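You operate a simulated robot arm through the tools that you are given. There is no shell and no other tool.

The job below is to be done with a simulated robot arm. You get a single attempt, and the scene is never put back.

## Task
Clear the red stop and make the line ready again.
Fine: black line knob to OFF first, pull out the red stop button, press RESET till the red lamp is out, then knob back to AUTO; no start. Where these are worked on the way, their far stop is far enough and under half their travel is too little: black line knob.

Only the result counts: the job must be done as asked and must still hold three seconds after the hand-in. Knocking over, shifting, dropping, spilling or breaking anything else fails it.

## Robot
A 7-joint arm with a two-finger parallel gripper, fixed in place. Base frame: the origin is at the foot of the arm, x ahead of it, y to its left, z up. Readings come in m, degrees, newtons and seconds.
With the tool pointing down near the work surface it reaches from about 0.26 to 0.6 m from the base axis. Its first joint turns from -166.0 to 166.0 degrees. Payload 3.4 kg.
The TCP is the grasp point between the finger pads, 0.03 m short of the fingertips. In the tool frame z runs along the fingers and y along their closing line. Largest opening 0.094 m; finger width 0.028, thickness 0.01; the body of the gripper, 0.05 by 0.096 m, starts 0.055 m behind the TCP.
Orientation is that of the tool frame in the base frame, as a unit quaternion [x, y, z, w]. With the fingers straight down and closing along the base's y, the tool's x points along the base's -x, its y along +y and its z along -z.

## Interface
- The arm moves only by the tool move_arm. Its argument "series" is a list of rows, each an object (a shift or turn left out is 0, a gripper value left out holds the last) with "xyz": the shift along the base's x, y, z in cm, a list of three; "delta_rot": the turn, a rotation vector about the base's x, y, z in degrees, a list of three; "hand": the opening, from 0 (shut) to 1 (fully open). In form: [{"xyz": [x, y, z], "delta_rot": [rx, ry, rz], "hand": hand}, ...]. A call has 1 to 20 rows; each row is the pose to reach, as a shift and turn from the pose commanded when the call began. A row lasts 0.2 s, in which the tool goes at most 0.05 m and 8.6 degrees; a call with a longer step from one row to the next is refused whole, and so is a gripper value outside its range. A pose out of reach is approached as far as the arm can. The call stops where the force on the tool passes 90 N (or 10 N more than at its start, if that is more) or the arm is blocked; 0.2 s more then pass. Each finger travels about 0.072 m/s and halts on what it meets, pressing with about 28 N; the grip force reading is that of the motor and also rises with nothing between the fingers. The clock runs only during rows and for 0.2 s after the last one: add rows that repeat a pose to give the fingers time. It gives the time, the measured TCP pose, the force on the tool (base axes), the opening and the grip force at its end, in the units of the frame above (readings bear some noise), with the torque about the TCP (base axes, N m) and any sound that the robot's microphone picked up.
- Cameras (640 x 400 px; columns grow to the right, rows downward): "scene" is fixed at [0.2129, -0.6623, 1.5824]; the picture's right is [1.00, 0.05, 0.00], its down [0.02, -0.35, -0.94] and it looks along [-0.04, 0.94, -0.35] (base axes); focal length 330 px, centre (320, 200). "wrist" rides on the gripper at [0.076, 0.014, -0.103] in the tool frame; the picture's right is [-0.18, 0.98, 0.00], its down [-0.75, -0.14, -0.64] and it looks along [-0.63, -0.12, 0.77] (tool axes); focal length 243 px, centre (320, 200).
- grab_frame(camera): a new picture of that camera. It takes no simulated time.
- raise_lower(by): slides the trunk up (or, below 0, down) by that many m; the arm rides with it, the base frame stays. It gives what a move gives, with no picture.
- probe_pixels(camera, pixels): for up to 12 pixels [column, row] of the newest picture of that camera ("zoom" is the newest enlarged one), the place [x, y, z] in the base frame of the surface seen there, good to about 0.002 m, but the place of the scene camera against the robot may be out by one fixed shift of up to 0.018 m in any direction. It takes no simulated time.
- enlarge(camera, box): a new picture of the part [left, top, right, bottom] of that camera's present view, enlarged. It takes no simulated time.
- job_done(): hands the job in; it is judged then, once.

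Unless the task says otherwise, let go and move clear before handing in.

The tools are called after ">>>" by a JSON object that holds its "name" and its "arguments". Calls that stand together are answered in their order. move_arm: Moves the arm, as the interface text tells. Its arguments: {"type":"object","properties":{"series":{"type":"array","items":{"type":"object","properties":{"xyz":{"type":"array","items":{"type":"number"}},"delta_rot":{"type":"array","items":{"type":"number"}},"hand":{"type":"number"}}}}},"required":["series"]} The other tools are called the same way: raise_lower (by) slides the trunk up or down; grab_frame (camera) takes a picture; probe_pixels (camera, pixels) gives the place of the surface under pixels of a picture; enlarge (camera, box) takes an enlarged picture of a part of a camera's view; job_done () hands the job in.

At the start:

```text
time: 0.0
eef_pos: [0.1782, 0.2991, 1.321]
tcp_rot: [0.0, 1.0, 0.0, 0.0]
wrist_force: [0.1, 0.8, -0.6]
torque: [0.0, 0.04, -0.01]
finger_gap: 0.0942
grasp_force: 0.2
trunk travel left (down, up): [-0.3, 0.086]
```

scene: 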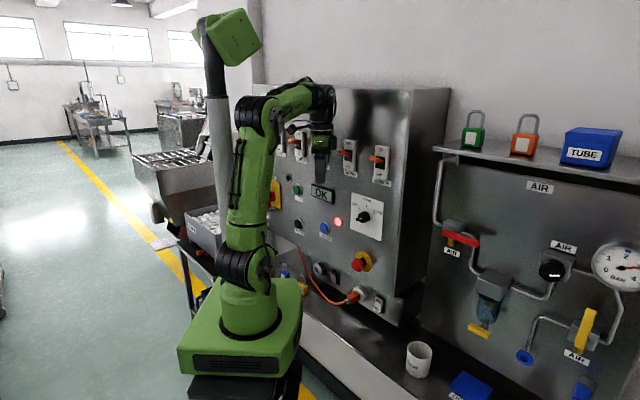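
wrist: 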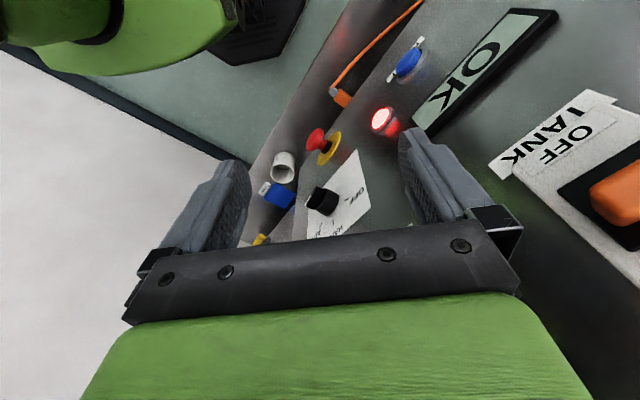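

The pictures show the panel with the red stop (about px 358,265), black knob on white plate (365,215), a lit red lamp (338,222) and blue button (324,229). I'll enlarge the panel to read labels.

>>> {"name": "enlarge", "arguments": {"camera": "scene", "box": [270, 160, 400, 320]}}

>>> {"name": "enlarge", "arguments": {"camera": "wrist", "box": [240, 20, 480, 250]}}

```text
2.50 times, centred on (335, 240) of scene
```

zoom: 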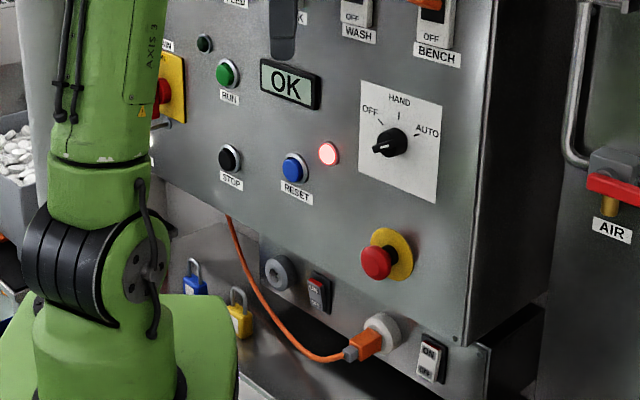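

```text
1.74 times, centred on (360, 135) of wrist
```

zoom: 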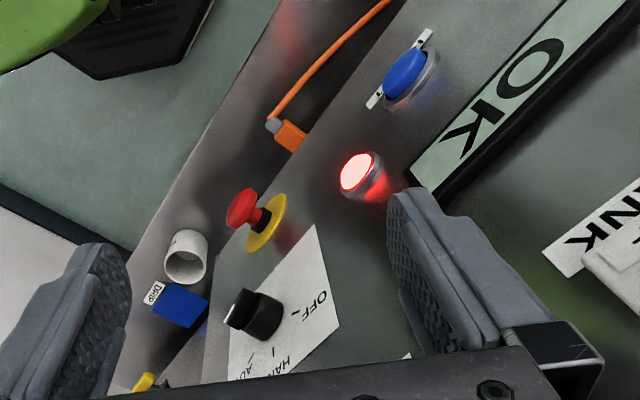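

The panel labels are readable: knob OFF/HAND/AUTO, RESET blue, red stop on yellow plate. I'll zoom on the knob and stop and probe their positions.

>>> {"name": "enlarge", "arguments": {"camera": "scene", "box": [340, 190, 390, 245]}}

>>> {"name": "probe_pixels", "arguments": {"camera": "scene", "pixels": [[364, 215], [372, 230], [355, 200], [380, 205], [355, 265], [366, 262], [338, 222], [323, 228], [330, 240], [345, 245], [300, 215], [390, 250]]}}

>>> {"name": "grab_frame", "arguments": {"camera": "wrist"}}

>>> {"name": "probe_pixels", "arguments": {"camera": "wrist", "pixels": [[316, 203], [330, 205], [345, 190], [316, 137], [335, 140], [381, 118], [400, 62], [410, 75], [360, 130], [340, 230], [450, 90], [415, 95]]}}

```text
7.27 times, centred on (365, 218) of scene
```

zoom: 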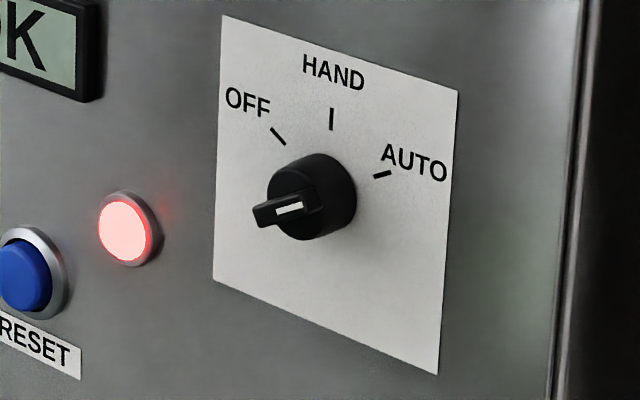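

```text
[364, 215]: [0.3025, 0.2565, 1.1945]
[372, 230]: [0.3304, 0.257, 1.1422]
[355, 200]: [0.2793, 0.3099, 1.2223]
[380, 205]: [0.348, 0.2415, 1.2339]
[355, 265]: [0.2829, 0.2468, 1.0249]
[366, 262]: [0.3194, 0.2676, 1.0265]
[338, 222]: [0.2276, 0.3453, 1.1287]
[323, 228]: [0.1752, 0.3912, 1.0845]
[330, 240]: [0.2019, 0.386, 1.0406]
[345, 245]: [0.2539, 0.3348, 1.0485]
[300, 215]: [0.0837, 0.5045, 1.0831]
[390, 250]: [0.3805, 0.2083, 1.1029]
```

```text
taken
```

wrist: 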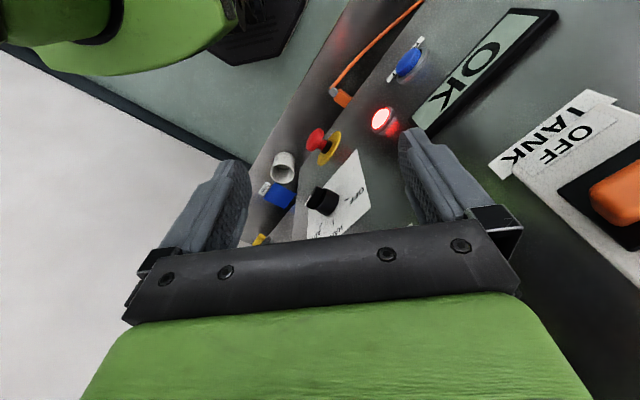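

```text
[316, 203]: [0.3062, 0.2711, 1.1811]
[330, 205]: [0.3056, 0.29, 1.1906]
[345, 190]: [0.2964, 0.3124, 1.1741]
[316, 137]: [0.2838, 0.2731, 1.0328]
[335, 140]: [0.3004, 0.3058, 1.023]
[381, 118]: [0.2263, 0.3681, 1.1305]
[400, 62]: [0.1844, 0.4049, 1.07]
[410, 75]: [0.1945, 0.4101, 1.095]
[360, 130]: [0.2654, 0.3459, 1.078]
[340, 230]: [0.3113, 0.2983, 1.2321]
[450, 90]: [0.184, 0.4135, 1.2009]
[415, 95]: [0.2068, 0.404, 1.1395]
```

The knob bar appears aligned with AUTO now; the wrist probes place the panel at x+y≈0.611 (scene camera is shifted ~0.015). I'll probe finer details (ticks, knob, red mushroom) and the arm's base height.

>>> {"name": "probe_pixels", "arguments": {"camera": "zoom", "pixels": [[272, 128], [284, 143], [331, 110], [331, 129], [391, 171], [375, 177], [260, 215], [290, 208], [318, 192], [345, 190], [320, 160], [310, 230]]}}

>>> {"name": "grab_frame", "arguments": {"camera": "scene"}}

>>> {"name": "probe_pixels", "arguments": {"camera": "scene", "pixels": [[240, 360], [250, 300], [250, 330], [250, 385], [250, 265], [247, 200], [255, 105], [320, 90], [322, 115], [320, 150], [350, 320], [418, 355]]}}

```text
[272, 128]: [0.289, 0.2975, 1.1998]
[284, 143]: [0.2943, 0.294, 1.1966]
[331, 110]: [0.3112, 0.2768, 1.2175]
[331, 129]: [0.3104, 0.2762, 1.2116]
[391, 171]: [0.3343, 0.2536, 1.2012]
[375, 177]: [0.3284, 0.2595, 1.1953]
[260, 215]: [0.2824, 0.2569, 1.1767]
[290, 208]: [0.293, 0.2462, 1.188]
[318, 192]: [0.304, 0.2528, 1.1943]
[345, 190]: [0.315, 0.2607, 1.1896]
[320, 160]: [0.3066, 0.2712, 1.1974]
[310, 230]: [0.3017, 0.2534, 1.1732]
```

```text
taken
```

scene: 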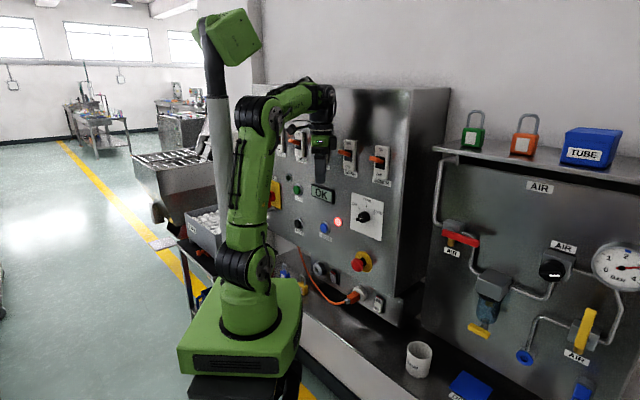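

```text
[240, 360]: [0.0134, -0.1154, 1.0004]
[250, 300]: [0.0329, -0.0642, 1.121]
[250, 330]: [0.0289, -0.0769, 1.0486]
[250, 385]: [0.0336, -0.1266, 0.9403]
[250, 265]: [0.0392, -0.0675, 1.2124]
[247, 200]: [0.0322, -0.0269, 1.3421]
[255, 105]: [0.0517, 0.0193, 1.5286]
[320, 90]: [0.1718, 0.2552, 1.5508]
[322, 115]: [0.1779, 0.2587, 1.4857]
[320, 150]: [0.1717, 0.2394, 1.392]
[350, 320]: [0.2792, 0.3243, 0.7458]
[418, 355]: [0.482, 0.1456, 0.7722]
```

The knob axis is near u≈0.02, z≈1.18, with bar pointing to AUTO (bar front ~35 mm off panel). Before moving, I'll probe the protrusions above (breakers) and the counter edges around the base.

>>> {"name": "probe_pixels", "arguments": {"camera": "scene", "pixels": [[376, 159], [381, 172], [347, 157], [349, 145], [385, 100], [322, 194], [300, 320], [340, 360], [310, 335], [355, 297], [325, 270], [280, 275]]}}

>>> {"name": "enlarge", "arguments": {"camera": "scene", "box": [260, 80, 420, 200]}}

```text
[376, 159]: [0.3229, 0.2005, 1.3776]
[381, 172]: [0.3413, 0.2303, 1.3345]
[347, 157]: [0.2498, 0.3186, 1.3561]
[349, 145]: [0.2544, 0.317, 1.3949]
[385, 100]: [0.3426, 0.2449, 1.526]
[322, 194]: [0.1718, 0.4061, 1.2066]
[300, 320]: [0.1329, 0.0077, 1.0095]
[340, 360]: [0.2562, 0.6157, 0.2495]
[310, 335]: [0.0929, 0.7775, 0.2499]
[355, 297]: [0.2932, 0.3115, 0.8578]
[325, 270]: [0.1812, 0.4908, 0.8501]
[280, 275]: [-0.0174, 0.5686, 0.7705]
```

```text
3.33 times, centred on (340, 140) of scene
```

zoom: 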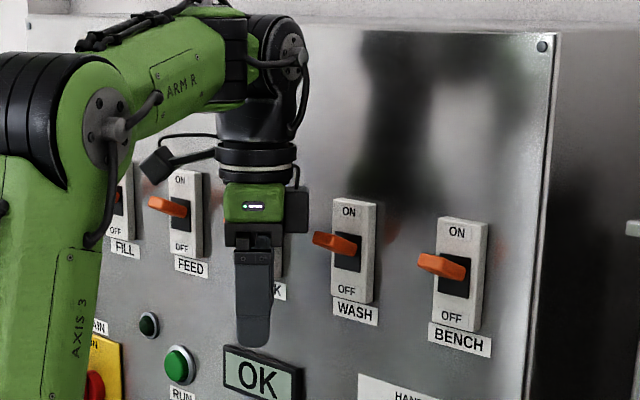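

WASH/BENCH toggles protrude about 46 mm at z≈1.36–1.39, so the tool should back off before any descent. I'll check the counter edge near the base and the TANK toggle beside the gripper.

>>> {"name": "probe_pixels", "arguments": {"camera": "scene", "pixels": [[320, 325], [330, 332], [345, 348], [360, 365], [308, 315], [305, 300], [375, 385], [200, 245], [205, 265], [195, 290], [215, 215], [180, 170]]}}

>>> {"name": "probe_pixels", "arguments": {"camera": "wrist", "pixels": [[600, 195], [625, 190], [560, 165], [500, 140], [520, 40], [460, 100]]}}

>>> {"name": "enlarge", "arguments": {"camera": "scene", "box": [150, 200, 420, 400]}}

```text
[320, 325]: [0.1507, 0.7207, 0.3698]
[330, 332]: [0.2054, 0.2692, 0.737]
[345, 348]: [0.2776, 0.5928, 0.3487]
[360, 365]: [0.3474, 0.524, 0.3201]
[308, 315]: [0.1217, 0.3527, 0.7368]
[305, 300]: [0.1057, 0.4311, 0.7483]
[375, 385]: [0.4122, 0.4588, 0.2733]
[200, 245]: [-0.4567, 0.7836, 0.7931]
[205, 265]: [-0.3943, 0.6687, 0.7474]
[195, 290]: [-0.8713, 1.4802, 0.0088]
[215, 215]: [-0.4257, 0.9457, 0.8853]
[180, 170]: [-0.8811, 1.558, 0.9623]
```

```text
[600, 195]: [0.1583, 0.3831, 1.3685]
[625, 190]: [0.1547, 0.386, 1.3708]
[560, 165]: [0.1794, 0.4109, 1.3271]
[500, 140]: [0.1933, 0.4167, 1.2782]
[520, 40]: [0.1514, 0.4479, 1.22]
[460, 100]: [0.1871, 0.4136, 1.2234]
```

```text
2.00 times, centred on (285, 300) of scene
```

zoom: 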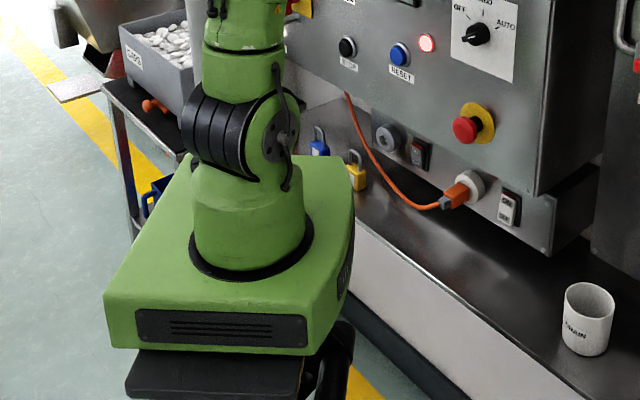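

The TANK toggle is about 36 mm from the gripper body, so I back off along the panel normal first, then yaw 45° to face the panel.

>>> {"name": "move_arm", "arguments": {"series": [{"xyz": [-2, -2, 0]}, {"xyz": [-3.5, -3.5, 0]}, {"xyz": [-3.5, -3.5, 0], "delta_rot": [0, 0, 7.5]}, {"xyz": [-3.5, -3.5, 0], "delta_rot": [0, 0, 15]}, {"xyz": [-3.5, -3.5, 0], "delta_rot": [0, 0, 22.5]}, {"xyz": [-3.5, -3.5, 0], "delta_rot": [0, 0, 30]}, {"xyz": [-3.5, -3.5, 0], "delta_rot": [0, 0, 37.5]}, {"xyz": [-3.5, -3.5, 0], "delta_rot": [0, 0, 45]}]}}

```text
time: 1.8
eef_pos: [0.1429, 0.2637, 1.3193]
tcp_rot: [-0.384, 0.923, 0.0, 0.0]
wrist_force: [-0.8, 0.2, 0.1]
torque: [-0.01, 0.02, 0.04]
finger_gap: 0.0939
grasp_force: 0.1
trunk travel left (down, up): [-0.3, 0.086]
```

Back-off and yaw worked. Now I lower the trunk by 0.2 m so the arm can point horizontally at the panel.

>>> {"name": "raise_lower", "arguments": {"by": -0.2}}

```text
time: 4.0
eef_pos: [0.1434, 0.2632, 1.1203]
tcp_rot: [-0.383, 0.924, -0.001, 0.0]
wrist_force: [-0.2, 0.1, 0.1]
torque: [0.06, 0.01, -0.01]
finger_gap: 0.0942
grasp_force: 0.0
trunk travel left (down, up): [-0.1, 0.286]
```

Trunk lowered. Now I tilt the tool 90° about the panel's horizontal axis while moving to a stand-off pose in front of the knob.

>>> {"name": "move_arm", "arguments": {"series": [{"xyz": [0.9, -0.35, 0.83], "delta_rot": [5.303, -5.303, 0]}, {"xyz": [1.8, -0.7, 1.67], "delta_rot": [10.607, -10.607, 0]}, {"xyz": [2.7, -1.05, 2.5], "delta_rot": [15.91, -15.91, 0]}, {"xyz": [3.5, -1.4, 3.33], "delta_rot": [21.213, -21.213, 0]}, {"xyz": [4.4, -1.75, 4.17], "delta_rot": [26.517, -26.517, 0]}, {"xyz": [5.3, -2.1, 5.0], "delta_rot": [31.82, -31.82, 0]}, {"xyz": [6.2, -2.45, 5.83], "delta_rot": [37.123, -37.123, 0]}, {"xyz": [7.1, -2.8, 6.67], "delta_rot": [42.426, -42.426, 0]}, {"xyz": [8.0, -3.15, 7.5], "delta_rot": [47.73, -47.73, 0]}, {"xyz": [8.8, -3.5, 8.33], "delta_rot": [53.033, -53.033, 0]}, {"xyz": [9.7, -3.85, 9.17], "delta_rot": [58.336, -58.336, 0]}, {"xyz": [10.6, -4.2, 10], "delta_rot": [63.64, -63.64, 0]}, {"xyz": [10.6, -4.2, 10], "delta_rot": [63.64, -63.64, 0]}]}}

```text
time: 6.8
eef_pos: [0.2484, 0.2213, 1.2212]
tcp_rot: [-0.271, 0.653, 0.271, 0.654]
wrist_force: [-0.8, -0.5, -0.3]
torque: [0.01, -0.03, 0.0]
finger_gap: 0.0937
grasp_force: 0.1
trunk travel left (down, up): [-0.1, 0.286]
```

Reached the horizontal pose exactly. Let me look with both cameras.

>>> {"name": "grab_frame", "arguments": {"camera": "wrist"}}

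>>> {"name": "grab_frame", "arguments": {"camera": "scene"}}

```text
taken
```

wrist: 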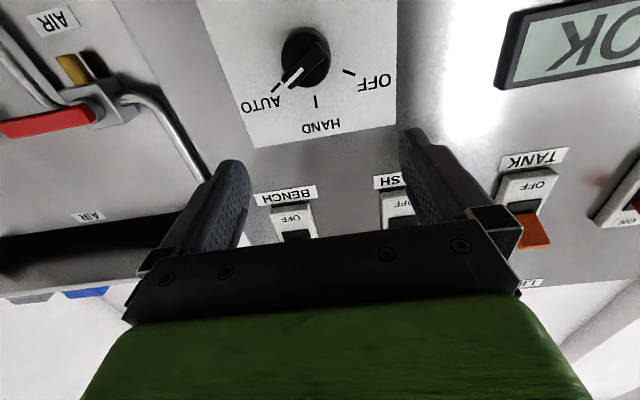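

```text
taken
```

scene: 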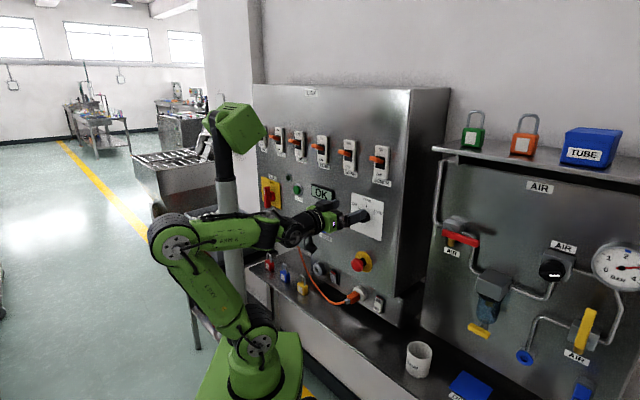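

The wrist image (upside-down view from below) shows the knob at about (305,58) with its white mark towards AUTO. I'll enlarge and probe to get precise knob geometry.

>>> {"name": "enlarge", "arguments": {"camera": "wrist", "box": [230, 0, 400, 110]}}

>>> {"name": "probe_pixels", "arguments": {"camera": "wrist", "pixels": [[315, 95], [315, 106], [276, 89], [343, 70], [354, 74], [300, 72], [318, 38], [286, 78], [324, 58], [288, 50], [302, 32], [250, 60]]}}

```text
3.64 times, centred on (315, 55) of wrist
```

zoom: 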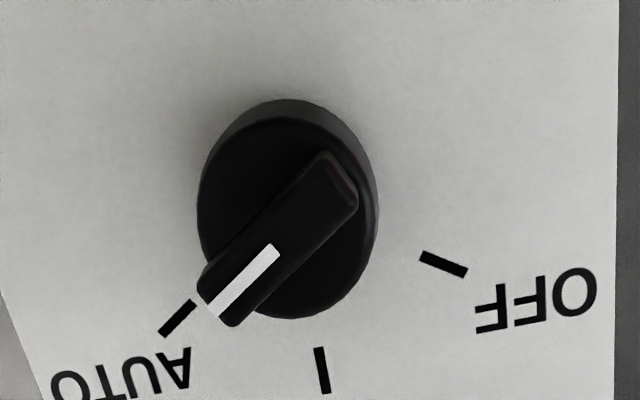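

```text
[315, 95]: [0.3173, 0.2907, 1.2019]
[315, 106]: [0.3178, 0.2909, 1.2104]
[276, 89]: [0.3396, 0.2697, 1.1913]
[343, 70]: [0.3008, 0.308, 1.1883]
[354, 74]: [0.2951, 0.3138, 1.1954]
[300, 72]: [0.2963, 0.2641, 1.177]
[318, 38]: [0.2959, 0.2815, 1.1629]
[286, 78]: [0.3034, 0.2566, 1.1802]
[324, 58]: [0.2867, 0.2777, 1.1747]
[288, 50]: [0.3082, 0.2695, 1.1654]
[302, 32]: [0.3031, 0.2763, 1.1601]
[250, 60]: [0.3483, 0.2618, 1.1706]
```

Knob axis approx u≈0.019, z≈1.172; plate plane at sum≈0.6085. I'll probe the bar's corners and cylinder rim for a better centre.

>>> {"name": "probe_pixels", "arguments": {"camera": "zoom", "pixels": [[210, 285], [235, 315], [325, 165], [350, 200], [278, 242], [265, 225], [290, 255], [205, 200], [290, 120], [372, 230], [280, 312], [320, 370]]}}

>>> {"name": "probe_pixels", "arguments": {"camera": "scene", "pixels": [[358, 264], [352, 265], [362, 262], [324, 229], [338, 222]]}}

```text
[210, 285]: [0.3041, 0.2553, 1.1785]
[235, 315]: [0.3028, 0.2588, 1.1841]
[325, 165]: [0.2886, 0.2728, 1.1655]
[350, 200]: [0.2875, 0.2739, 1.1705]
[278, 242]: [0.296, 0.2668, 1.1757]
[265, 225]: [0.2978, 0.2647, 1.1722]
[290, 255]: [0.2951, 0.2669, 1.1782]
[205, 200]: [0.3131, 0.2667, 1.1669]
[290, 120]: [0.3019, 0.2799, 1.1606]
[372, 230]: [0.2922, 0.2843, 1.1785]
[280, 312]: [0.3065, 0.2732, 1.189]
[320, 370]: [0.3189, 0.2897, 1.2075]
```

```text
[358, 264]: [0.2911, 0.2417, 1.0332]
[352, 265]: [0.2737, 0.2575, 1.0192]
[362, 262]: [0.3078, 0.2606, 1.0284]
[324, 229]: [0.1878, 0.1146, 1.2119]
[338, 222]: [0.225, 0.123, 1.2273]
```

Bar corner probes average to centre u≈0.020, z≈1.174, tilted ≈58° right of vertical (AUTO). I'll drop to that height and roll +57.5° about the approach axis so the fingers straddle the bar, staying at stand-off.

>>> {"name": "move_arm", "arguments": {"series": [{"xyz": [0, 0, -1], "delta_rot": [5.81, 5.81, 0], "hand": 0.55}, {"xyz": [0, 0, -2], "delta_rot": [11.62, 11.62, 0]}, {"xyz": [0, 0, -3], "delta_rot": [17.43, 17.43, 0]}, {"xyz": [0, 0, -4], "delta_rot": [23.24, 23.24, 0]}, {"xyz": [0, 0, -4.7], "delta_rot": [29.05, 29.05, 0]}, {"xyz": [0, 0, -4.7], "delta_rot": [34.86, 34.86, 0]}, {"xyz": [0, 0, -4.7], "delta_rot": [40.66, 40.66, 0]}, {"xyz": [0, 0, -4.7], "delta_rot": [40.66, 40.66, 0]}]}}

>>> {"name": "grab_frame", "arguments": {"camera": "wrist"}}

>>> {"name": "grab_frame", "arguments": {"camera": "scene"}}

```text
time: 8.6
eef_pos: [0.2555, 0.2279, 1.1867]
tcp_rot: [0.076, 0.703, 0.552, 0.442]
wrist_force: [-1.2, 0.3, 0.4]
torque: [0.04, 0.01, -0.05]
finger_gap: 0.0518
grasp_force: 0.0
out of reach, approached as far as the arm can: row 4, 5, 6, 7, 8
trunk travel left (down, up): [-0.1, 0.286]
```

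```text
taken
```

wrist: 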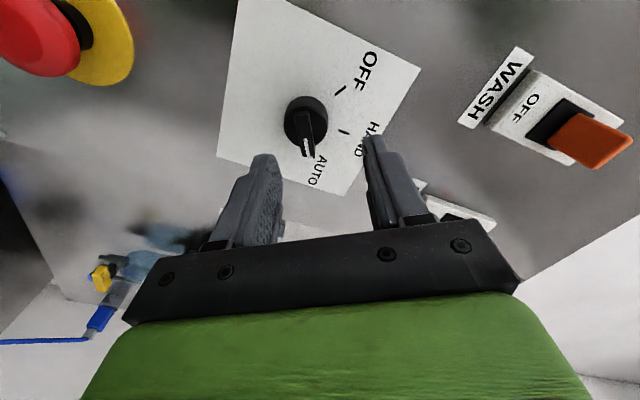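

```text
taken
```

scene: 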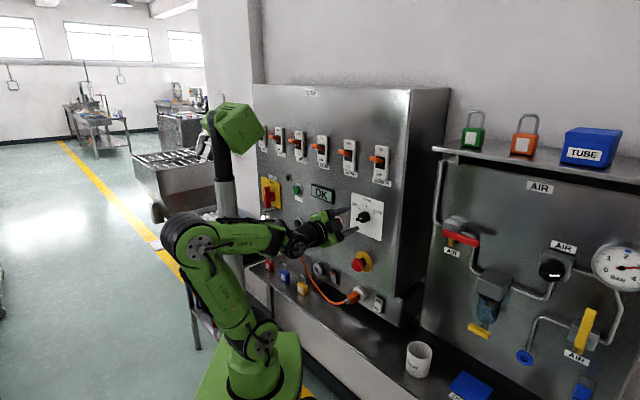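

The roll was achieved (57.5°) but the pose was too close to the base at this trunk height, so it stopped ~12 mm high/forward. I'll raise the tool 8 cm and lower the trunk the last 0.1 m to gain reach.

>>> {"name": "move_arm", "arguments": {"series": [{"xyz": [0, 0, 3]}, {"xyz": [0, 0, 6]}, {"xyz": [0, 0, 8.5]}, {"xyz": [0, 0, 8.5]}]}}

>>> {"name": "raise_lower", "arguments": {"by": -0.1}}

```text
time: 9.6
eef_pos: [0.2573, 0.227, 1.2705]
tcp_rot: [0.077, 0.703, 0.552, 0.442]
wrist_force: [0.4, -0.4, -0.5]
torque: [0.01, 0.03, -0.01]
finger_gap: 0.0516
grasp_force: 0.0
trunk travel left (down, up): [-0.1, 0.286]
```

```text
time: 10.9
eef_pos: [0.2577, 0.2261, 1.1721]
tcp_rot: [0.078, 0.703, 0.552, 0.443]
wrist_force: [0.2, 0.8, -0.9]
torque: [0.07, 0.0, 0.01]
finger_gap: 0.0516
grasp_force: 0.0
trunk travel left (down, up): [0.0, 0.386]
```

Now the TCP is at z≈1.172 and u≈0.022, close to the knob axis. I'll look before approaching.

>>> {"name": "grab_frame", "arguments": {"camera": "wrist"}}

>>> {"name": "enlarge", "arguments": {"camera": "wrist", "box": [200, 40, 440, 240]}}

```text
taken
```

wrist: 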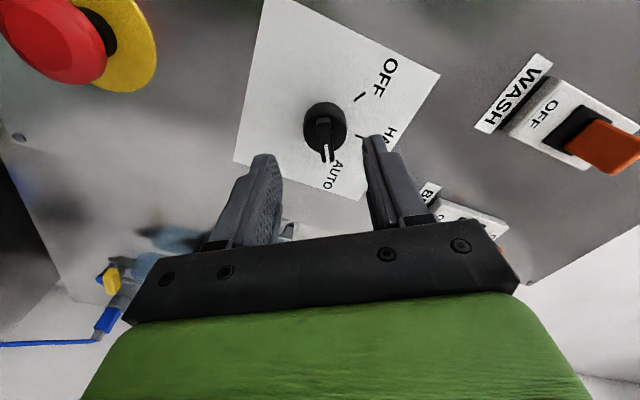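

```text
2.00 times, centred on (320, 140) of wrist
```

zoom: 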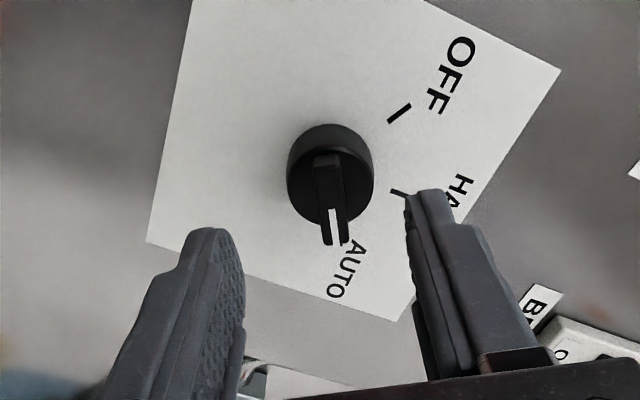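

The bar (zoom ~330,200) now runs parallel to the finger pads. I'll probe bar points to refine the centre.

>>> {"name": "probe_pixels", "arguments": {"camera": "zoom", "pixels": [[317, 162], [340, 160], [325, 235], [345, 232], [330, 200], [300, 170], [365, 170], [330, 135], [360, 200], [399, 113], [395, 190], [230, 200]]}}

```text
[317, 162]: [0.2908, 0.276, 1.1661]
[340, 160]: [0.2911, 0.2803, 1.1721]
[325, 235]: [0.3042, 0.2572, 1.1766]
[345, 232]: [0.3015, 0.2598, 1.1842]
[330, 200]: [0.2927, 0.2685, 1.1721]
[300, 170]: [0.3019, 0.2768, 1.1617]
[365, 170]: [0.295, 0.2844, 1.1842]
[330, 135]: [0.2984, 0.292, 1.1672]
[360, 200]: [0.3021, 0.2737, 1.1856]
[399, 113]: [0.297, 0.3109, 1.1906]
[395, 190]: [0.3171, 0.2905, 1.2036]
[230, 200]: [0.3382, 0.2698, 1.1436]
```

Bar centre refined to u≈0.020, z≈1.1748, angle ≈60°. I'll centre, add 2.5° roll and advance 35 mm so the fingertips straddle the bar just above the knob's face.

>>> {"name": "move_arm", "arguments": {"series": [{"xyz": [-0.16, 0.16, 0.24], "delta_rot": [1.77, 1.77, 0]}, {"xyz": [0.7, 1.0, 0.24], "delta_rot": [1.77, 1.77, 0]}, {"xyz": [1.5, 1.8, 0.24], "delta_rot": [1.77, 1.77, 0]}, {"xyz": [2.0, 2.3, 0.24], "delta_rot": [1.77, 1.77, 0]}, {"xyz": [2.29, 2.61, 0.24], "delta_rot": [1.77, 1.77, 0]}, {"xyz": [2.29, 2.61, 0.24], "delta_rot": [1.77, 1.77, 0]}]}}

>>> {"name": "enlarge", "arguments": {"camera": "wrist", "box": [200, 60, 440, 240]}}

>>> {"name": "enlarge", "arguments": {"camera": "scene", "box": [310, 180, 400, 250]}}

```text
time: 12.3
eef_pos: [0.28, 0.255, 1.1729]
tcp_rot: [0.092, 0.701, 0.561, 0.43]
wrist_force: [1.4, -1.5, 0.9]
torque: [0.01, 0.01, 0.0]
finger_gap: 0.0518
grasp_force: 0.0
trunk travel left (down, up): [0.0, 0.386]
```

```text
2.22 times, centred on (320, 150) of wrist
```

zoom: 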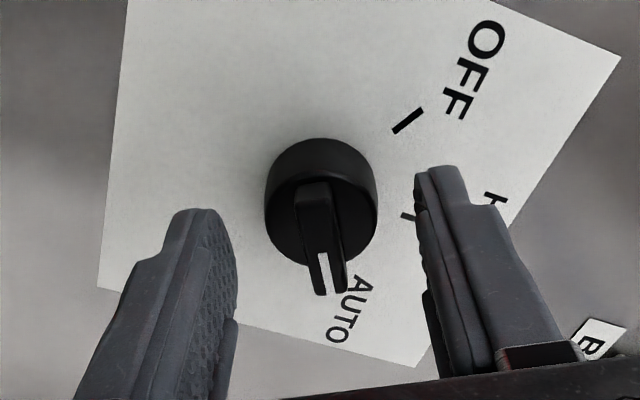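

```text
5.71 times, centred on (355, 215) of scene
```

zoom: 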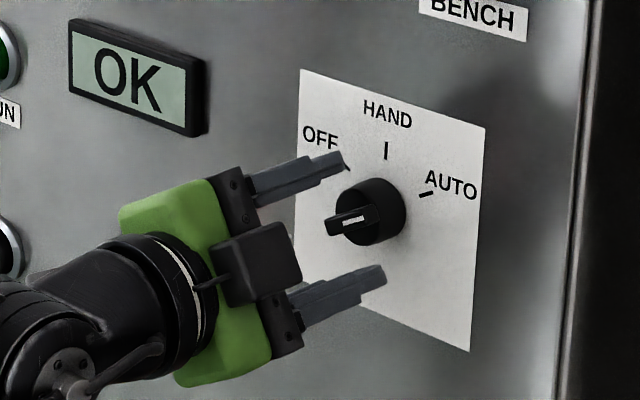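

The TCP landed ~2 mm left/low of the axis and tips about level with the cylinder's face. I'll correct by a couple of millimetres, then close on the bar.

>>> {"name": "move_arm", "arguments": {"series": [{"xyz": [0.05, -0.27, 0.15]}, {"xyz": [0.05, -0.27, 0.15], "hand": 0.3}, {"xyz": [0.05, -0.27, 0.15], "hand": 0.0}, {"xyz": [0.05, -0.27, 0.15], "hand": 0.0}, {"xyz": [0.05, -0.27, 0.15], "hand": 0.0}]}}

>>> {"name": "enlarge", "arguments": {"camera": "wrist", "box": [200, 60, 440, 240]}}

>>> {"name": "enlarge", "arguments": {"camera": "scene", "box": [310, 180, 400, 250]}}

```text
time: 13.5
eef_pos: [0.2813, 0.2526, 1.1753]
tcp_rot: [0.092, 0.701, 0.561, 0.43]
wrist_force: [0.4, 0.4, 2.8]
torque: [-0.04, 0.05, 0.19]
finger_gap: 0.01
grasp_force: 43.5
trunk travel left (down, up): [0.0, 0.386]
```

```text
2.22 times, centred on (320, 150) of wrist
```

zoom: 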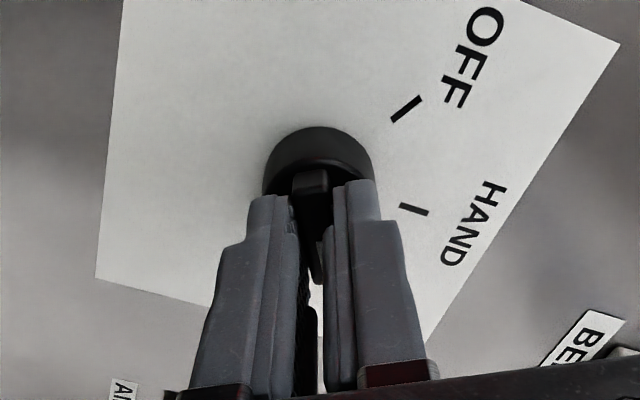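

```text
5.71 times, centred on (355, 215) of scene
```

zoom: 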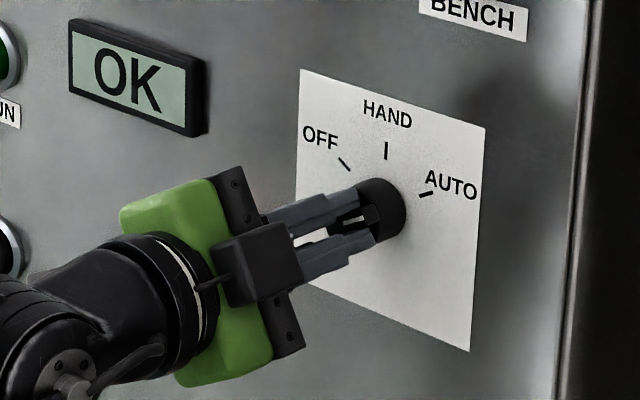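

The bar is gripped (gap 10 mm). Now I turn 60° counter-clockwise toward HAND about the approach axis and check.

>>> {"name": "move_arm", "arguments": {"series": [{"delta_rot": [-4, -4, 0]}, {"delta_rot": [-8, -8, 0]}, {"delta_rot": [-13, -13, 0]}, {"delta_rot": [-18, -18, 0]}, {"delta_rot": [-23, -23, 0]}, {"delta_rot": [-28, -28, 0]}, {"delta_rot": [-33, -33, 0]}, {"delta_rot": [-38, -38, 0]}, {"delta_rot": [-42.4, -42.4, 0]}]}}

>>> {"name": "enlarge", "arguments": {"camera": "wrist", "box": [200, 40, 440, 240]}}

>>> {"name": "enlarge", "arguments": {"camera": "scene", "box": [310, 180, 400, 250]}}

```text
time: 15.5
eef_pos: [0.2805, 0.251, 1.1763]
tcp_rot: [-0.272, 0.652, 0.271, 0.654]
wrist_force: [1.6, 6.5, 18.1]
torque: [-0.15, 0.17, 0.07]
finger_gap: 0.0098
grasp_force: 44.1
trunk travel left (down, up): [0.0, 0.386]
```

```text
2.00 times, centred on (320, 140) of wrist
```

zoom: 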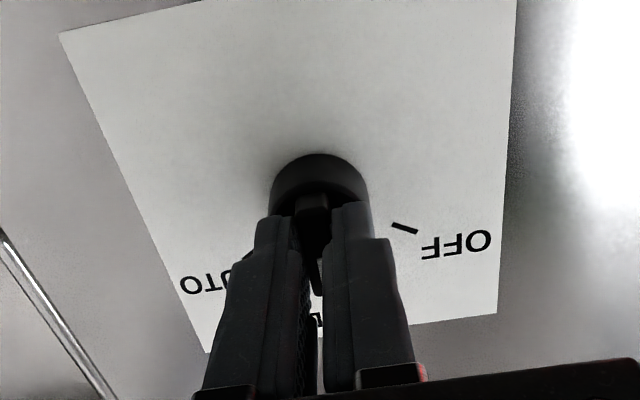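

```text
5.71 times, centred on (355, 215) of scene
```

zoom: 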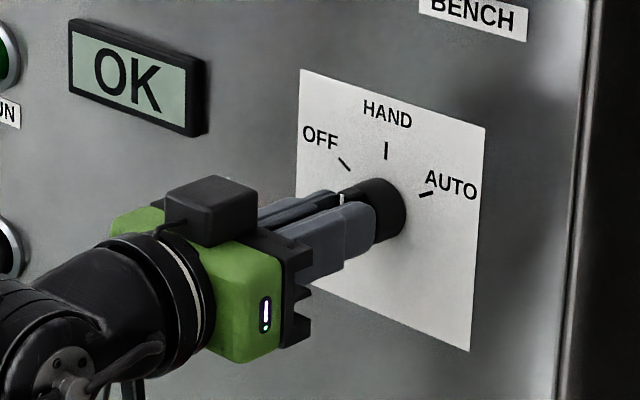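

The knob follows; now at HAND (roll neutral), with an 18 N upward reaction so I'll ease z up 1 mm. Continue another 60° to OFF.

>>> {"name": "move_arm", "arguments": {"series": [{"xyz": [0, 0.05, 0.1], "delta_rot": [-4, -4, 0]}, {"xyz": [0, 0.05, 0.1], "delta_rot": [-8, -8, 0]}, {"xyz": [0, 0.05, 0.1], "delta_rot": [-13, -13, 0]}, {"xyz": [0, 0.05, 0.1], "delta_rot": [-18, -18, 0]}, {"xyz": [0, 0.05, 0.1], "delta_rot": [-23, -23, 0]}, {"xyz": [0, 0.05, 0.1], "delta_rot": [-28, -28, 0]}, {"xyz": [0, 0.05, 0.1], "delta_rot": [-33, -33, 0]}, {"xyz": [0, 0.05, 0.1], "delta_rot": [-38, -38, 0]}, {"xyz": [0, 0.05, 0.1], "delta_rot": [-42.4, -42.4, 0]}, {"xyz": [0, 0.05, 0.1], "delta_rot": [-42.4, -42.4, 0]}]}}

>>> {"name": "enlarge", "arguments": {"camera": "wrist", "box": [200, 40, 440, 240]}}

>>> {"name": "enlarge", "arguments": {"camera": "scene", "box": [310, 180, 400, 250]}}

```text
time: 17.7
eef_pos: [0.2801, 0.2537, 1.175]
tcp_rot: [-0.562, 0.43, -0.093, 0.7]
wrist_force: [-6.1, 6.3, 0.5]
torque: [-0.22, 0.28, -0.48]
finger_gap: 0.0098
grasp_force: 43.9
trunk travel left (down, up): [0.0, 0.386]
```

```text
2.00 times, centred on (320, 140) of wrist
```

zoom: 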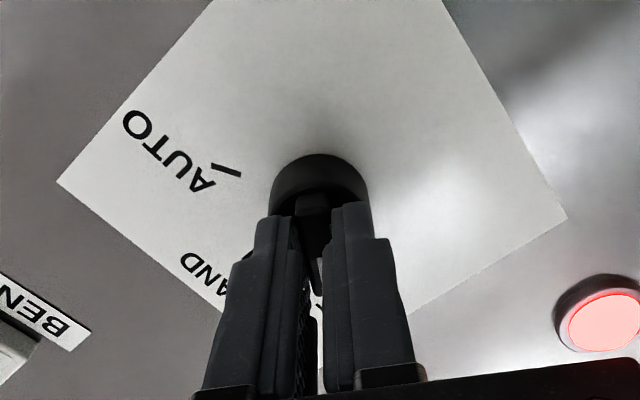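

```text
5.71 times, centred on (355, 215) of scene
```

zoom: 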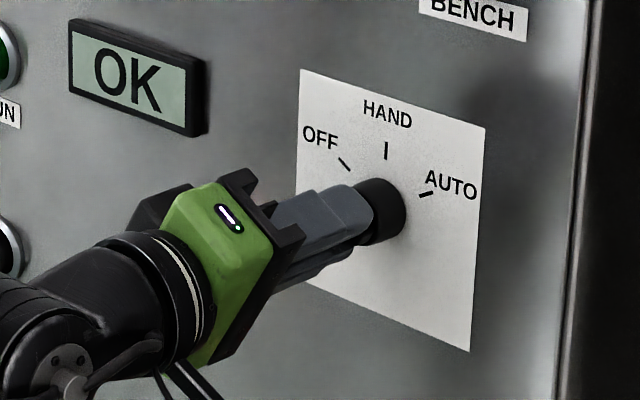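

The roll is now −60° with the bar still gripped. I'll release, back off 4 cm and verify the knob shows OFF.

>>> {"name": "move_arm", "arguments": {"series": [{"hand": 0.25}, {"hand": 0.5}, {"hand": 0.5}, {"xyz": [-1.4, -1.4, 0]}, {"xyz": [-2.8, -2.8, 0]}, {"xyz": [-2.8, -2.8, 0]}]}}

>>> {"name": "grab_frame", "arguments": {"camera": "wrist"}}

>>> {"name": "enlarge", "arguments": {"camera": "scene", "box": [310, 180, 400, 250]}}

```text
time: 19.1
eef_pos: [0.2515, 0.2234, 1.1785]
tcp_rot: [-0.561, 0.431, -0.091, 0.7]
wrist_force: [-0.2, -0.4, -0.3]
torque: [0.0, -0.01, -0.02]
finger_gap: 0.0471
grasp_force: 0.1
trunk travel left (down, up): [0.0, 0.386]
```

```text
taken
```

wrist: 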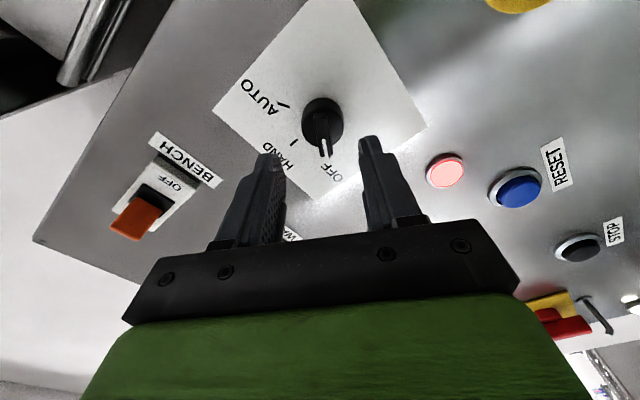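

```text
5.71 times, centred on (355, 215) of scene
```

zoom: 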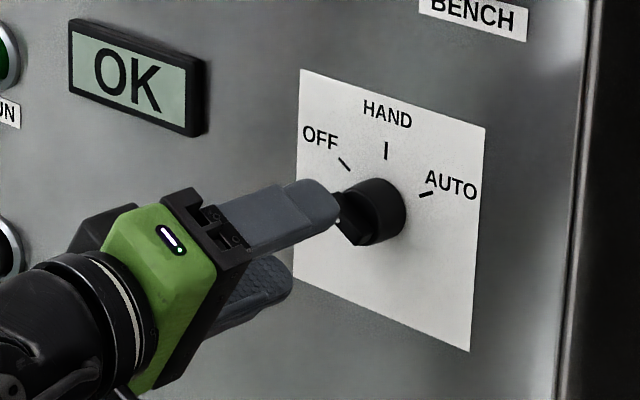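

The knob's white mark now points toward OFF (wrist px ~325,145). I'll enlarge and probe the bar to verify the angle.

>>> {"name": "enlarge", "arguments": {"camera": "wrist", "box": [250, 70, 410, 210]}}

```text
2.86 times, centred on (330, 140) of wrist
```

zoom: 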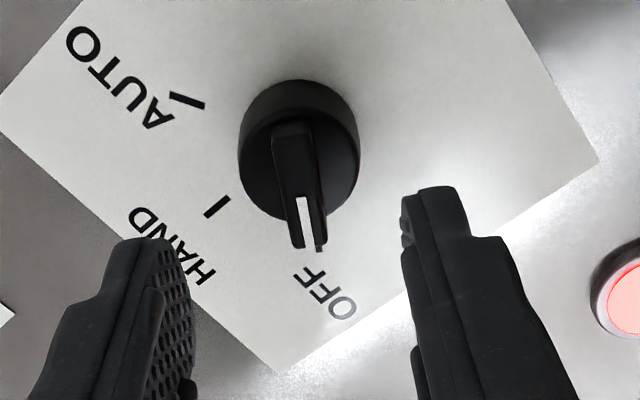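

>>> {"name": "probe_pixels", "arguments": {"camera": "zoom", "pixels": [[277, 130], [310, 125], [293, 243], [325, 238], [255, 150], [350, 160], [300, 90]]}}

>>> {"name": "probe_pixels", "arguments": {"camera": "wrist", "pixels": [[446, 170], [518, 190], [512, 185], [496, 188], [522, 172], [470, 150]]}}

```text
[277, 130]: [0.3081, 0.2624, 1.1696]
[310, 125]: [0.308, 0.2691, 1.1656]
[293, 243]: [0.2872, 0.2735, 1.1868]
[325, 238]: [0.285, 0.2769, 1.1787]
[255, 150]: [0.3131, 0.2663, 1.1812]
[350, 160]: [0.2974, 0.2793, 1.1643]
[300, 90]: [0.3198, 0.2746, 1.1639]
```

```text
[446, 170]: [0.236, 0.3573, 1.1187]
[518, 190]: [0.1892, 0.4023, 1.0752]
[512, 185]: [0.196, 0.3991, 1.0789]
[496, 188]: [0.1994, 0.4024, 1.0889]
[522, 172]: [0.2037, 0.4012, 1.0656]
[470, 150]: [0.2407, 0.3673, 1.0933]
```

Bar angle measures about −57°, i.e. on OFF. Next the red stop: I'll roll back to neutral, then pitch the tool 30° down to gain reach and view the stop.

>>> {"name": "move_arm", "arguments": {"series": [{"delta_rot": [5.3, 5.3, 0]}, {"delta_rot": [10.6, 10.6, 0]}, {"delta_rot": [15.9, 15.9, 0]}, {"delta_rot": [21.2, 21.2, 0]}, {"delta_rot": [26.5, 26.5, 0]}, {"delta_rot": [31.8, 31.8, 0]}, {"delta_rot": [37.1, 37.1, 0]}, {"delta_rot": [42.4, 42.4, 0], "hand": 0.9}, {"delta_rot": [42.4, 42.4, 0], "hand": 0.9}]}}

>>> {"name": "move_arm", "arguments": {"series": [{"xyz": [0, 0, -0.5], "delta_rot": [-4.25, 4.25, 0]}, {"xyz": [0, 0, -1], "delta_rot": [-8.5, 8.5, 0]}, {"xyz": [0, 0, -1.5], "delta_rot": [-12.75, 12.75, 0]}, {"xyz": [0, 0, -2], "delta_rot": [-17, 17, 0]}, {"xyz": [0, 0, -2.5], "delta_rot": [-21.21, 21.21, 0]}, {"xyz": [0, 0, -2.5], "delta_rot": [-21.21, 21.21, 0]}]}}

>>> {"name": "grab_frame", "arguments": {"camera": "wrist"}}

>>> {"name": "grab_frame", "arguments": {"camera": "scene"}}

```text
time: 21.1
eef_pos: [0.252, 0.224, 1.1763]
tcp_rot: [-0.27, 0.654, 0.271, 0.653]
wrist_force: [-1.0, 0.9, -0.4]
torque: [0.05, 0.0, 0.0]
finger_gap: 0.0849
grasp_force: 0.1
trunk travel left (down, up): [0.0, 0.386]
```

```text
time: 22.5
eef_pos: [0.2522, 0.2224, 1.1501]
tcp_rot: [-0.332, 0.8, 0.192, 0.461]
wrist_force: [0.6, -0.1, 0.7]
torque: [0.01, 0.0, -0.03]
finger_gap: 0.0847
grasp_force: 0.0
trunk travel left (down, up): [0.0, 0.386]
```

```text
taken
```

wrist: 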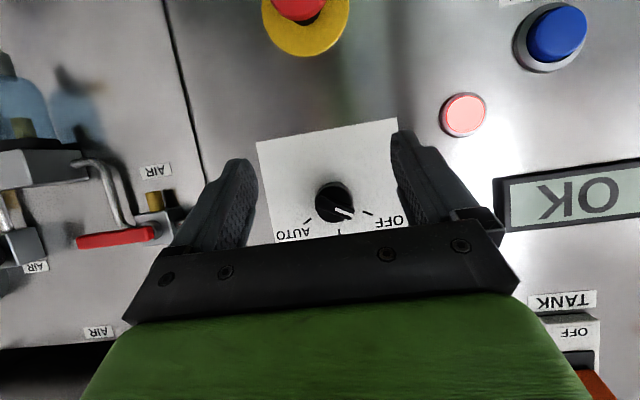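

```text
taken
```

scene: 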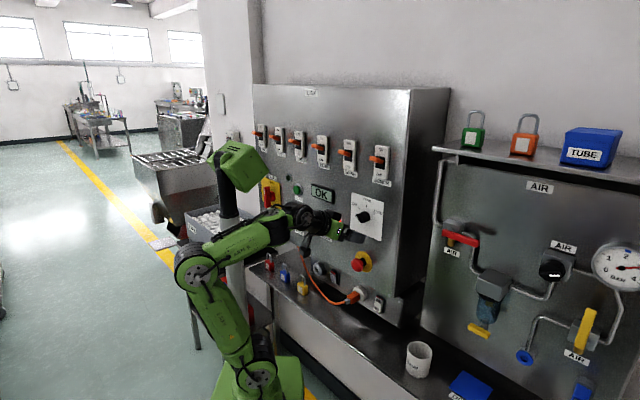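

The knob points to OFF in the wrist view (mark at 345,212), and the stop is at top (300,15). I'll go 4.5 cm lower to see the stop in full.

>>> {"name": "move_arm", "arguments": {"series": [{"xyz": [-0.3, -0.3, -1.5]}, {"xyz": [-0.6, -0.6, -3]}, {"xyz": [-0.6, -0.6, -4.5]}, {"xyz": [-0.6, -0.6, -4.5]}]}}

>>> {"name": "grab_frame", "arguments": {"camera": "wrist"}}

>>> {"name": "enlarge", "arguments": {"camera": "wrist", "box": [230, 0, 400, 130]}}

```text
time: 23.5
eef_pos: [0.246, 0.2175, 1.1061]
tcp_rot: [-0.332, 0.8, 0.192, 0.461]
wrist_force: [-0.8, 0.6, 0.3]
torque: [-0.01, -0.04, 0.04]
finger_gap: 0.0847
grasp_force: 0.2
trunk travel left (down, up): [0.0, 0.386]
```

```text
taken
```

wrist: 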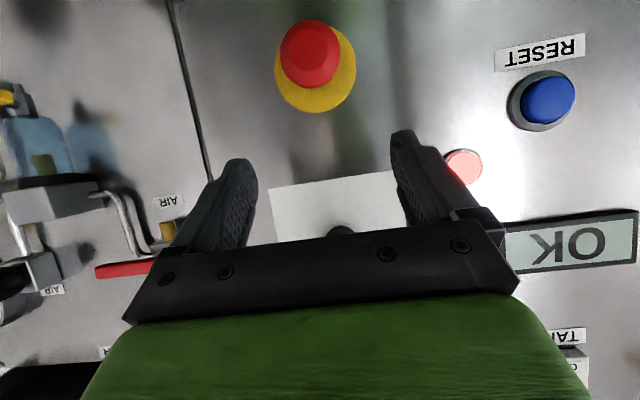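

```text
3.08 times, centred on (315, 65) of wrist
```

zoom: 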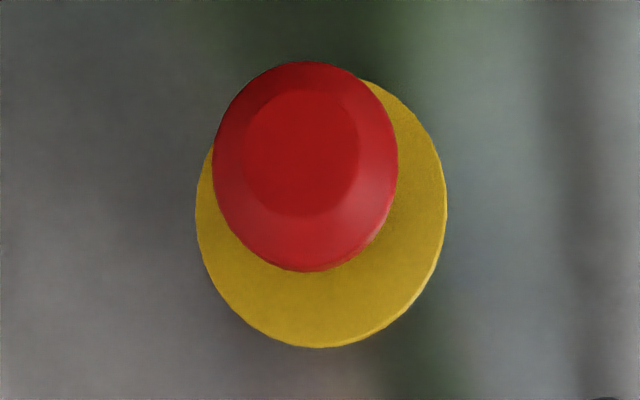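

The mushroom head is at zoom (302,165), on the yellow disc centred near (320,215). I'll probe the head's rim, front face and the disc, plus the RESET button and lamp.

>>> {"name": "probe_pixels", "arguments": {"camera": "zoom", "pixels": [[302, 150], [250, 150], [355, 150], [302, 95], [302, 210], [218, 165], [392, 165], [302, 66], [302, 265], [320, 340], [440, 215], [205, 240]]}}

>>> {"name": "probe_pixels", "arguments": {"camera": "wrist", "pixels": [[550, 100], [530, 100], [570, 95], [545, 80], [548, 118], [516, 105], [535, 128], [465, 165], [600, 100], [480, 110], [380, 60], [440, 60]]}}

```text
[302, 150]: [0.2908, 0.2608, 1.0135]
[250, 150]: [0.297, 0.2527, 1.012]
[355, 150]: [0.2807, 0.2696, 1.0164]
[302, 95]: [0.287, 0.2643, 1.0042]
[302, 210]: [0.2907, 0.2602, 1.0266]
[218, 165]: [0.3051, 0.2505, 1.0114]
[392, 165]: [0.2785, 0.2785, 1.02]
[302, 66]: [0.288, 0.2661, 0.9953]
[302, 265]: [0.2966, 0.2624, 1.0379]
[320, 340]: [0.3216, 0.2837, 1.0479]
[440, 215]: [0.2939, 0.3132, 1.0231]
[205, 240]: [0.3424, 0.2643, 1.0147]
```

```text
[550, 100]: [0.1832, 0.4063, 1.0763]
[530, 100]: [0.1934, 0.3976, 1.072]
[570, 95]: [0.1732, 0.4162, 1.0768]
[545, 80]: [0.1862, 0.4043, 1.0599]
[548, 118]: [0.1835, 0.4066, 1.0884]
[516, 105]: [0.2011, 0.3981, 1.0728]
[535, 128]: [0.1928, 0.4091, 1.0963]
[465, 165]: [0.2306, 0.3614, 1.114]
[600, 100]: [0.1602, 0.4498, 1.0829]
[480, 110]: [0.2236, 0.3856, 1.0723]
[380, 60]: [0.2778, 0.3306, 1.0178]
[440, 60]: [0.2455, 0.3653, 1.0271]
```

Head: centre u≈0.019, z≈1.017, Ø≈42 mm, front face ≈41 mm off the panel. I'll descend to its height at stand-off (tool still pitched 30° down, fingers open).

>>> {"name": "move_arm", "arguments": {"series": [{"xyz": [-0.06, 0.06, -2]}, {"xyz": [-0.06, 0.06, -4.5]}, {"xyz": [-0.06, 0.06, -7]}, {"xyz": [-0.06, 0.06, -8.6]}, {"xyz": [-0.06, 0.06, -8.6]}]}}

>>> {"name": "grab_frame", "arguments": {"camera": "wrist"}}

>>> {"name": "grab_frame", "arguments": {"camera": "scene"}}

```text
time: 24.7
eef_pos: [0.2471, 0.2173, 1.0209]
tcp_rot: [-0.331, 0.801, 0.19, 0.462]
wrist_force: [-0.2, 0.0, 0.3]
torque: [-0.01, 0.02, -0.01]
finger_gap: 0.0846
grasp_force: 0.1
trunk travel left (down, up): [0.0, 0.386]
```

```text
taken
```

wrist: 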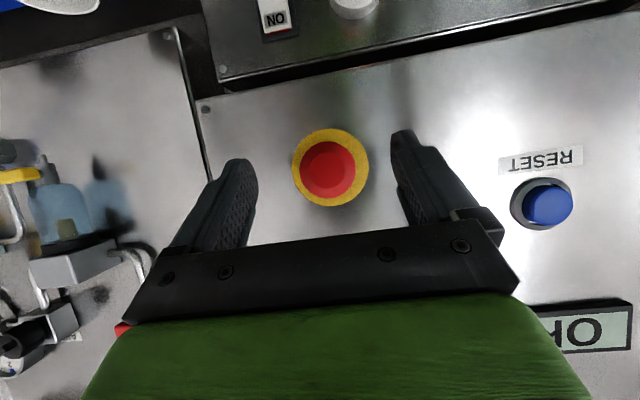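

```text
taken
```

scene: 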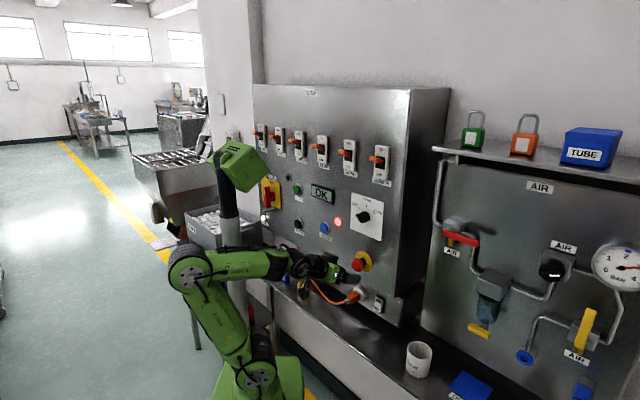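

The pose is reached and the head (wrist px 328,170) sits between the fingers. I'll re-probe the rim for centring before advancing.

>>> {"name": "probe_pixels", "arguments": {"camera": "wrist", "pixels": [[328, 168], [301, 170], [353, 167], [328, 144], [326, 195], [330, 132], [330, 203], [296, 170], [366, 168]]}}

```text
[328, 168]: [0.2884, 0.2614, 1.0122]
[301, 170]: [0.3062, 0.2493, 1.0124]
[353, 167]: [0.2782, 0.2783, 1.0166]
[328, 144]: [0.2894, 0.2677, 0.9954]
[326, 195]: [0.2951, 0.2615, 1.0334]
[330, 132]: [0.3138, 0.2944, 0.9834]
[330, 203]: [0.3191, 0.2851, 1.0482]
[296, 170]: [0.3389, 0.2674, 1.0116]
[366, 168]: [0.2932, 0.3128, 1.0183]
```

Head centre ≈ (u 0.019, z 1.0155). I'll advance ~55 mm with a 2 mm lateral correction, then close on the head.

>>> {"name": "move_arm", "arguments": {"series": [{"xyz": [0.8, 1.1, 0.36]}, {"xyz": [1.8, 2.1, 0.36]}, {"xyz": [2.8, 3.1, 0.36]}, {"xyz": [3.4, 3.7, 0.36]}, {"xyz": [3.77, 4.06, 0.36]}, {"xyz": [3.77, 4.06, 0.36]}]}}

>>> {"name": "grab_frame", "arguments": {"camera": "wrist"}}

>>> {"name": "enlarge", "arguments": {"camera": "scene", "box": [310, 225, 410, 305]}}

```text
time: 26.1
eef_pos: [0.2839, 0.258, 1.0238]
tcp_rot: [-0.332, 0.8, 0.192, 0.462]
wrist_force: [-1.0, 0.0, -0.3]
torque: [-0.04, -0.02, 0.03]
finger_gap: 0.0847
grasp_force: 0.1
trunk travel left (down, up): [0.0, 0.386]
```

```text
taken
```

wrist: 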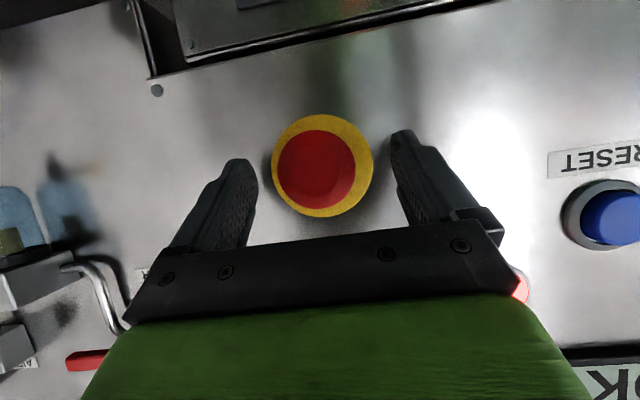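

```text
5.00 times, centred on (360, 265) of scene
```

zoom: 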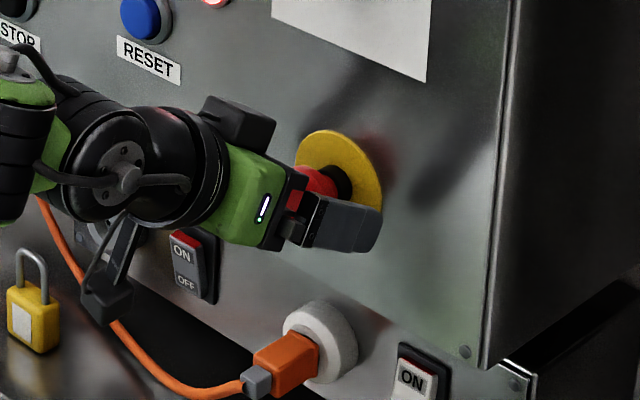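

The head is between the fingers with margin on both sides. Closing on it now.

>>> {"name": "move_arm", "arguments": {"series": [{"hand": 0.5}, {"hand": 0.2}, {"hand": 0.0}, {"hand": 0.0}, {"hand": 0.0}]}}

>>> {"name": "grab_frame", "arguments": {"camera": "wrist"}}

>>> {"name": "enlarge", "arguments": {"camera": "scene", "box": [310, 225, 410, 305]}}

```text
time: 27.3
eef_pos: [0.2853, 0.2574, 1.0253]
tcp_rot: [-0.33, 0.8, 0.191, 0.462]
wrist_force: [6.0, -6.3, 0.0]
torque: [-0.18, -0.12, -0.33]
finger_gap: 0.0441
grasp_force: 45.2
trunk travel left (down, up): [0.0, 0.386]
```

```text
taken
```

wrist: 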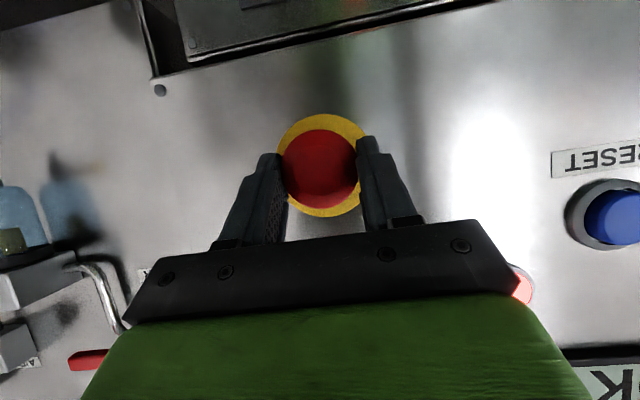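

```text
5.00 times, centred on (360, 265) of scene
```

zoom: 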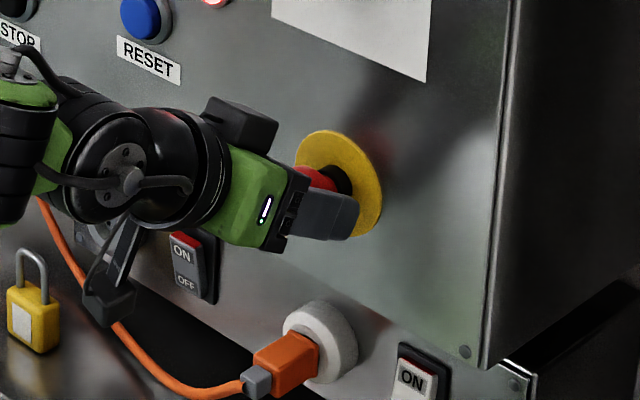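

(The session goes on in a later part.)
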